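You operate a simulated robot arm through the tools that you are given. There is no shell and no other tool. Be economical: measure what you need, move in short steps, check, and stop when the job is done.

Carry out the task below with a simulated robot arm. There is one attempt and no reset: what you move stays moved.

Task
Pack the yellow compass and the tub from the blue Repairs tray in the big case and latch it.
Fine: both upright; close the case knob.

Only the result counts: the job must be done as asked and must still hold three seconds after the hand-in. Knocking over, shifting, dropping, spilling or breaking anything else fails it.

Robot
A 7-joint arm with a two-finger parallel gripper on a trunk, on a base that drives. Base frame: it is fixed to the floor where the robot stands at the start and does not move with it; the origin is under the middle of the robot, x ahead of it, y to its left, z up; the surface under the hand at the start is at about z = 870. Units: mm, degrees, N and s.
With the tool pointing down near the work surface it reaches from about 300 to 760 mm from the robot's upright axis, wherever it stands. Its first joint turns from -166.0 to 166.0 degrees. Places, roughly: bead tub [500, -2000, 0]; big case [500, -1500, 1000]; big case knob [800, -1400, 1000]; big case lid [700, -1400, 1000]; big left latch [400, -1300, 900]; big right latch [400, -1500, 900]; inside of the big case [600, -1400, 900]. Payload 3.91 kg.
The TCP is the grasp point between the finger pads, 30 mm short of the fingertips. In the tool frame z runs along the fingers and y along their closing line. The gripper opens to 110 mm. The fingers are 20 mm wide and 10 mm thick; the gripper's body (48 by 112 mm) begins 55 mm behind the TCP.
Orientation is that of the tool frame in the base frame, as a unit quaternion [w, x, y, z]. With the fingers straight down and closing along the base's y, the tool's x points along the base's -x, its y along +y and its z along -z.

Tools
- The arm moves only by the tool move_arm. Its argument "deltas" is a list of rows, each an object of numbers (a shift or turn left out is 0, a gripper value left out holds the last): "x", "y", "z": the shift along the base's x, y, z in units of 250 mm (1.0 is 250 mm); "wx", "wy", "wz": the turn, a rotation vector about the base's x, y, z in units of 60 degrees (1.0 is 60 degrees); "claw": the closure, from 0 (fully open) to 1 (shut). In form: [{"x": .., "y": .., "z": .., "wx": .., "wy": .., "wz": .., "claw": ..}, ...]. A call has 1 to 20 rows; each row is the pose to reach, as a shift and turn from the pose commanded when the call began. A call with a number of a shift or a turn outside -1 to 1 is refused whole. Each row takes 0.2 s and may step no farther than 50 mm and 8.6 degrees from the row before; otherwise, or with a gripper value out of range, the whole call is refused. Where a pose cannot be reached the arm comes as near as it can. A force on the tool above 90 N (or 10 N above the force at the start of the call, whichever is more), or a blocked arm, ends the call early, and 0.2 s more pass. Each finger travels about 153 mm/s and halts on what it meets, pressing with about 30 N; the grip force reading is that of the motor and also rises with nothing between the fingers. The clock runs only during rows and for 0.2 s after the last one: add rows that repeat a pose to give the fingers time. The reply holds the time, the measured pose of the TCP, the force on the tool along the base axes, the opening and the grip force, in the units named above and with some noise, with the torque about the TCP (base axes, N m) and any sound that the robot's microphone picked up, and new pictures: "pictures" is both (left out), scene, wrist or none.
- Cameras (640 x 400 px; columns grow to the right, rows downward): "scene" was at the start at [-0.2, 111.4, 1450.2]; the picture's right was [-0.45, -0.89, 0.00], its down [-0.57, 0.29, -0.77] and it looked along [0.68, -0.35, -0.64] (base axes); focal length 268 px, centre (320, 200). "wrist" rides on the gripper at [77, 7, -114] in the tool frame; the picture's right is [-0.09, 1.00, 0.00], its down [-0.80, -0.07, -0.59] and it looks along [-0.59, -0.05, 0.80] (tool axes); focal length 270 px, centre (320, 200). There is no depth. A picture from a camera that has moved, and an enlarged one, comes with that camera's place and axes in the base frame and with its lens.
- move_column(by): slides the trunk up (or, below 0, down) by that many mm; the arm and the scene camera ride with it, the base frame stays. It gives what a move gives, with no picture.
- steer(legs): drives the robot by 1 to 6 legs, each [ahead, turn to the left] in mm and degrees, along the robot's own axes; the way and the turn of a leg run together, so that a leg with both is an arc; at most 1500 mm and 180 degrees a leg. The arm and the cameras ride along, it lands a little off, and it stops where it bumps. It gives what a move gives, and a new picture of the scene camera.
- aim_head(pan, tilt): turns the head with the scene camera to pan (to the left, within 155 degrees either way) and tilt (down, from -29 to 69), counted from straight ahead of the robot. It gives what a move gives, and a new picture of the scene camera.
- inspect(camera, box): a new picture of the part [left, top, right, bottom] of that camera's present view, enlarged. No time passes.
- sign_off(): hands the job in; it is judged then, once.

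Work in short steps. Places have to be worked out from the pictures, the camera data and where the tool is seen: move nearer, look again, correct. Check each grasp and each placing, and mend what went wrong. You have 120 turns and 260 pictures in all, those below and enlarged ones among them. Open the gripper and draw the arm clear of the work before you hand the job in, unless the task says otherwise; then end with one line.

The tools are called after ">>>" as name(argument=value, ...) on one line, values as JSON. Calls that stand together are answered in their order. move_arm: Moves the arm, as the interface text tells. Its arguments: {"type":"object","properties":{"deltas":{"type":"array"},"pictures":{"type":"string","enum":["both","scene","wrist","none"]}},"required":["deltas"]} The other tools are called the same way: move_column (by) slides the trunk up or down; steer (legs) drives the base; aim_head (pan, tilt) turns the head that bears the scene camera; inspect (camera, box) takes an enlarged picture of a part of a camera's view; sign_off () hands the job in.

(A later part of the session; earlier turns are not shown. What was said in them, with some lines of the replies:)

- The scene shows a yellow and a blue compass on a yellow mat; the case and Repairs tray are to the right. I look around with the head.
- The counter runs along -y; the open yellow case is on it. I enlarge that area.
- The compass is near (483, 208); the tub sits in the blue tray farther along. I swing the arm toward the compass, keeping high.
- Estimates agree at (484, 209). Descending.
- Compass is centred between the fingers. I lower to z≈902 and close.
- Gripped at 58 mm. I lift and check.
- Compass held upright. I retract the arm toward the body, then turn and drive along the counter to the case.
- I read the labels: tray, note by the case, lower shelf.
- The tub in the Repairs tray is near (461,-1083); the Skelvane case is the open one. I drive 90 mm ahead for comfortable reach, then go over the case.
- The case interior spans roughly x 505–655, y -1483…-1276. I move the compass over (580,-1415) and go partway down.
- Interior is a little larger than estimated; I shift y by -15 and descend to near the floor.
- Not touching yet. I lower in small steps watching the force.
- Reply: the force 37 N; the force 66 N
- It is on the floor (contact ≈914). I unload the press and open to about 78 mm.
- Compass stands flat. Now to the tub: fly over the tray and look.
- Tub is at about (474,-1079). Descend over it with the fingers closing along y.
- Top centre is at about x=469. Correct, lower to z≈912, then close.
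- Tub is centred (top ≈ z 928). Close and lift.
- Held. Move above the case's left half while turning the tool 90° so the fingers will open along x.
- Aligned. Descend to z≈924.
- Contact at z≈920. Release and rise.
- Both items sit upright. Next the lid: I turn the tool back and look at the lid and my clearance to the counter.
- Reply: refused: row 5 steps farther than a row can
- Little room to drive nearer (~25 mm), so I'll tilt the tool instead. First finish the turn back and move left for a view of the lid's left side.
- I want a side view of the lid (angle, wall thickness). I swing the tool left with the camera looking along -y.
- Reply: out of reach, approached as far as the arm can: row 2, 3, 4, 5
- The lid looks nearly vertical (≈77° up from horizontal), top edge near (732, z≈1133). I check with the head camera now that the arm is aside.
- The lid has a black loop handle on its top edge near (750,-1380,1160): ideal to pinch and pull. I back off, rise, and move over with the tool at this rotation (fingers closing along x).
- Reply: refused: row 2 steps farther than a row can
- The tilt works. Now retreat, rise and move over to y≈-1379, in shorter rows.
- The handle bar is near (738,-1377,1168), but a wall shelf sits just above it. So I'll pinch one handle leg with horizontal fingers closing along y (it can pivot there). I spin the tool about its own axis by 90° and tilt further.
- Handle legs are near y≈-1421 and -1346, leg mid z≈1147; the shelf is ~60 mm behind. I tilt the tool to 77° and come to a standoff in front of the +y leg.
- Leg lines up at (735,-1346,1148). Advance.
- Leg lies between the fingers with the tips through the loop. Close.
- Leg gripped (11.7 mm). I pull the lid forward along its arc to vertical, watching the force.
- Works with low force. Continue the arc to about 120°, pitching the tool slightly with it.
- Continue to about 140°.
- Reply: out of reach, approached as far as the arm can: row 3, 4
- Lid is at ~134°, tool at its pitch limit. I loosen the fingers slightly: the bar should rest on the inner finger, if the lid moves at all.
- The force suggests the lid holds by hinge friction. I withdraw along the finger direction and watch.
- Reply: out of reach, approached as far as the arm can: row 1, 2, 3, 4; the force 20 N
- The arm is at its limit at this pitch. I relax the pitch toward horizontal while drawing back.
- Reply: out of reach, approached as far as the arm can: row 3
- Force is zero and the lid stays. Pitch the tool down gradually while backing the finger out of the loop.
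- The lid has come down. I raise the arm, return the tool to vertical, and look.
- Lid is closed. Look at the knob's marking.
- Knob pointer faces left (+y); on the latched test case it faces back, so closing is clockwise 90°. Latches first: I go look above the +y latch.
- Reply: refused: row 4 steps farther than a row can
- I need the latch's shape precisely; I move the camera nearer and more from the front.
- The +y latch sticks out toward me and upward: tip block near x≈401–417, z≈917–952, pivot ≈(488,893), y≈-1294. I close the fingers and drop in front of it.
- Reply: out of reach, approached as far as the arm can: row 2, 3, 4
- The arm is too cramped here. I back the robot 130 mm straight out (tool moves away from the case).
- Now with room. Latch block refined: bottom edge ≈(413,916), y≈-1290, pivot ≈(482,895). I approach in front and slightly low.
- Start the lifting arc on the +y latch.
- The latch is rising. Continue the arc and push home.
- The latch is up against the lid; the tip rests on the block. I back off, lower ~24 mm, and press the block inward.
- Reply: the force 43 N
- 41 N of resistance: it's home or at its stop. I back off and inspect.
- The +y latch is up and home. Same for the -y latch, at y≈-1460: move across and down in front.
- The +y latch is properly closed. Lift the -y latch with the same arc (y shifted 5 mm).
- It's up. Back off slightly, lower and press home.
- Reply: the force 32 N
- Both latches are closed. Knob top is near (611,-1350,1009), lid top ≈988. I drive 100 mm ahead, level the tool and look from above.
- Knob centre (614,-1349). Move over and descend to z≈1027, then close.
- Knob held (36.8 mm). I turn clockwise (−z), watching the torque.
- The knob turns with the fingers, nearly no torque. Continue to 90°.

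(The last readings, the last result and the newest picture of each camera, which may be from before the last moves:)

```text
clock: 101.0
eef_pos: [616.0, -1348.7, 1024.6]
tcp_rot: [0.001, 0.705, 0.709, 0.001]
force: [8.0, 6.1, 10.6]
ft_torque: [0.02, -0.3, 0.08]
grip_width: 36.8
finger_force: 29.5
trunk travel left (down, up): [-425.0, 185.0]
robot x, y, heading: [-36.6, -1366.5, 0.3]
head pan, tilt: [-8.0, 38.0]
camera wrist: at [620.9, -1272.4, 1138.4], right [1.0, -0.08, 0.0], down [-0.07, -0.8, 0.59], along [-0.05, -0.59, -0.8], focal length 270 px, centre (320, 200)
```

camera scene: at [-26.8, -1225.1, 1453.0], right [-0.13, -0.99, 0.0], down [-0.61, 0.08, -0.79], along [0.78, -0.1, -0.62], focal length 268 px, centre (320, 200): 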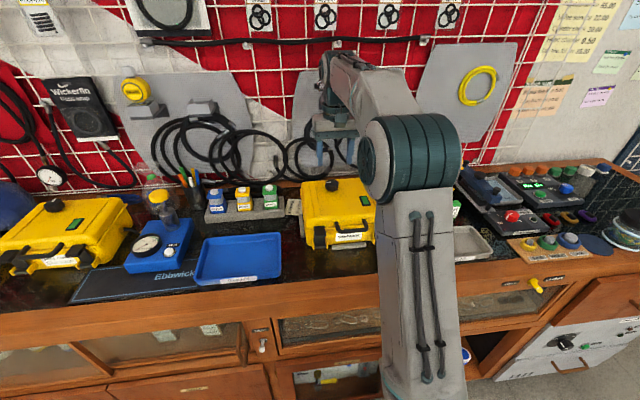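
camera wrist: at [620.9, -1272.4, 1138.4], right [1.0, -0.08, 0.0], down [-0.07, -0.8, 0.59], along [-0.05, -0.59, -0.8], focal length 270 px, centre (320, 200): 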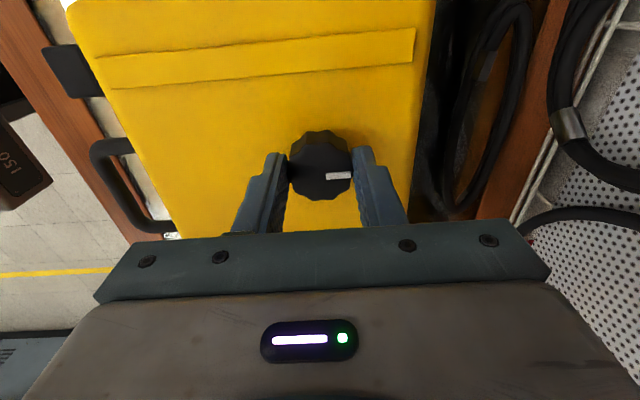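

The pointer now faces back as on the test case. I feel for a stop with a few more degrees.

>>> move_arm(deltas=[{"wz": -0.07}, {"wz": -0.14}, {"wz": -0.14}], pictures="wrist")

```text
clock: 101.8
eef_pos: [614.0, -1350.1, 1023.8]
tcp_rot: [-0.001, 0.755, 0.656, 0.001]
force: [7.5, 1.8, 5.3]
ft_torque: [-0.21, -0.2, 0.4]
grip_width: 36.7
finger_force: 29.9
trunk travel left (down, up): [-425.0, 185.0]
robot x, y, heading: [-37.4, -1365.9, 0.5]
head pan, tilt: [-8.0, 38.0]
camera wrist: at [632.4, -1275.2, 1137.8], right [0.97, -0.23, 0.0], down [-0.18, -0.78, 0.59], along [-0.13, -0.58, -0.8], focal length 270 px, centre (320, 200)
```

wrist: 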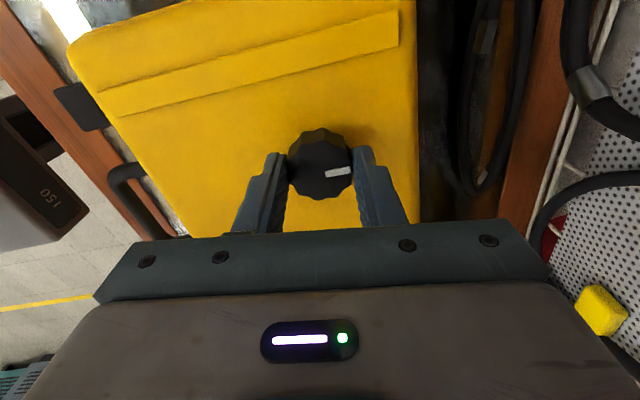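

Torque rose to 0.4 N·m and the fingers slipped on the knob: that is the stop, so the knob is closed. Release and rise.

>>> move_arm(deltas=[{"claw": 0.6}, {"claw": 0.4}, {"claw": 0.4}, {"z": 0.15}, {"z": 0.34}, {"z": 0.53}, {"z": 0.7}], pictures="wrist")

>>> move_arm(deltas=[{"x": -0.1, "y": -0.1}, {"x": -0.25, "y": -0.2}, {"x": -0.4, "y": -0.3}, {"x": -0.55, "y": -0.4}, {"x": -0.7, "y": -0.5}, {"x": -0.85, "y": -0.6}], pictures="scene")

>>> inspect(camera="scene", box=[280, 150, 420, 260])

```text
clock: 103.4
eef_pos: [614.5, -1350.3, 1199.8]
tcp_rot: [-0.001, 0.755, 0.656, -0.001]
force: [0.3, -0.1, 0.3]
ft_torque: [-0.01, 0.01, 0.0]
grip_width: 65.9
finger_force: 0.0
trunk travel left (down, up): [-425.0, 185.0]
robot x, y, heading: [-36.4, -1369.4, 0.5]
head pan, tilt: [-8.0, 38.0]
camera wrist: at [632.5, -1274.8, 1313.5], right [0.97, -0.23, 0.0], down [-0.18, -0.78, 0.59], along [-0.14, -0.58, -0.8], focal length 270 px, centre (320, 200)
```

wrist: 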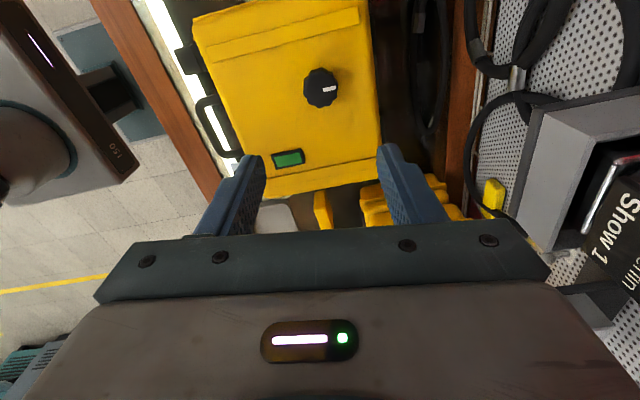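

```text
clock: 104.8
eef_pos: [401.1, -1499.2, 1197.7]
tcp_rot: [0.0, 0.755, 0.656, 0.002]
force: [0.4, -1.0, 0.1]
ft_torque: [-0.04, 0.06, 0.01]
grip_width: 66.1
finger_force: 0.0
trunk travel left (down, up): [-425.0, 185.0]
robot x, y, heading: [-36.6, -1368.9, 0.4]
head pan, tilt: [-8.0, 38.0]
camera scene: at [-27.6, -1225.2, 1453.0], right [-0.13, -0.99, 0.0], down [-0.61, 0.08, -0.79], along [0.78, -0.1, -0.62], focal length 268 px, centre (320, 200)
```

scene: 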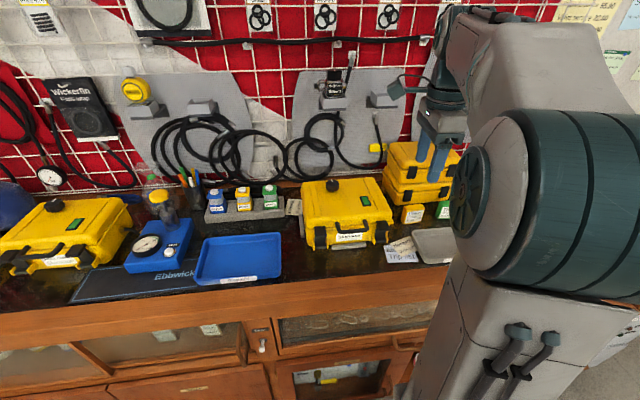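

```text
3.64 times, centred on (350, 205) of scene
camera zoom: at [-27.6, -1225.2, 1453.0], right [-0.13, -0.99, 0.0], down [-0.61, 0.08, -0.79], along [0.78, -0.1, -0.62], focal length 973 px, centre (211, 182)
```

zoom: 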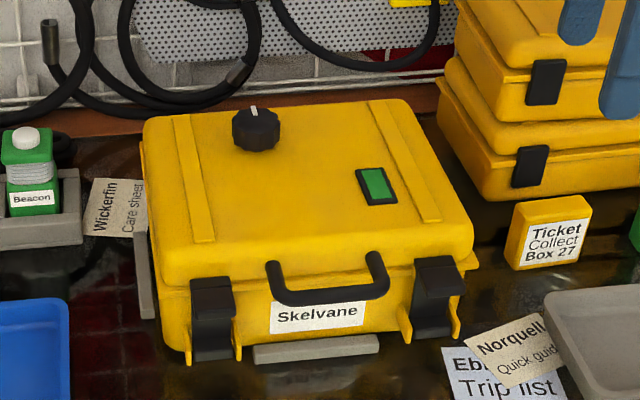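

The lid is shut, both latches are over the lip, the knob points back at its stop, and the gripper is open and clear. I hand in.

>>> sign_off()

```text
The job is handed in.
```

The yellow compass and the tub from the blue Repairs tray are in the big case. The lid is shut, both latches are closed, and the knob is turned a quarter clockwise to its stop. Both stood upright when I last saw them; the lid then dropped the last part of the way, and I could not look inside again.
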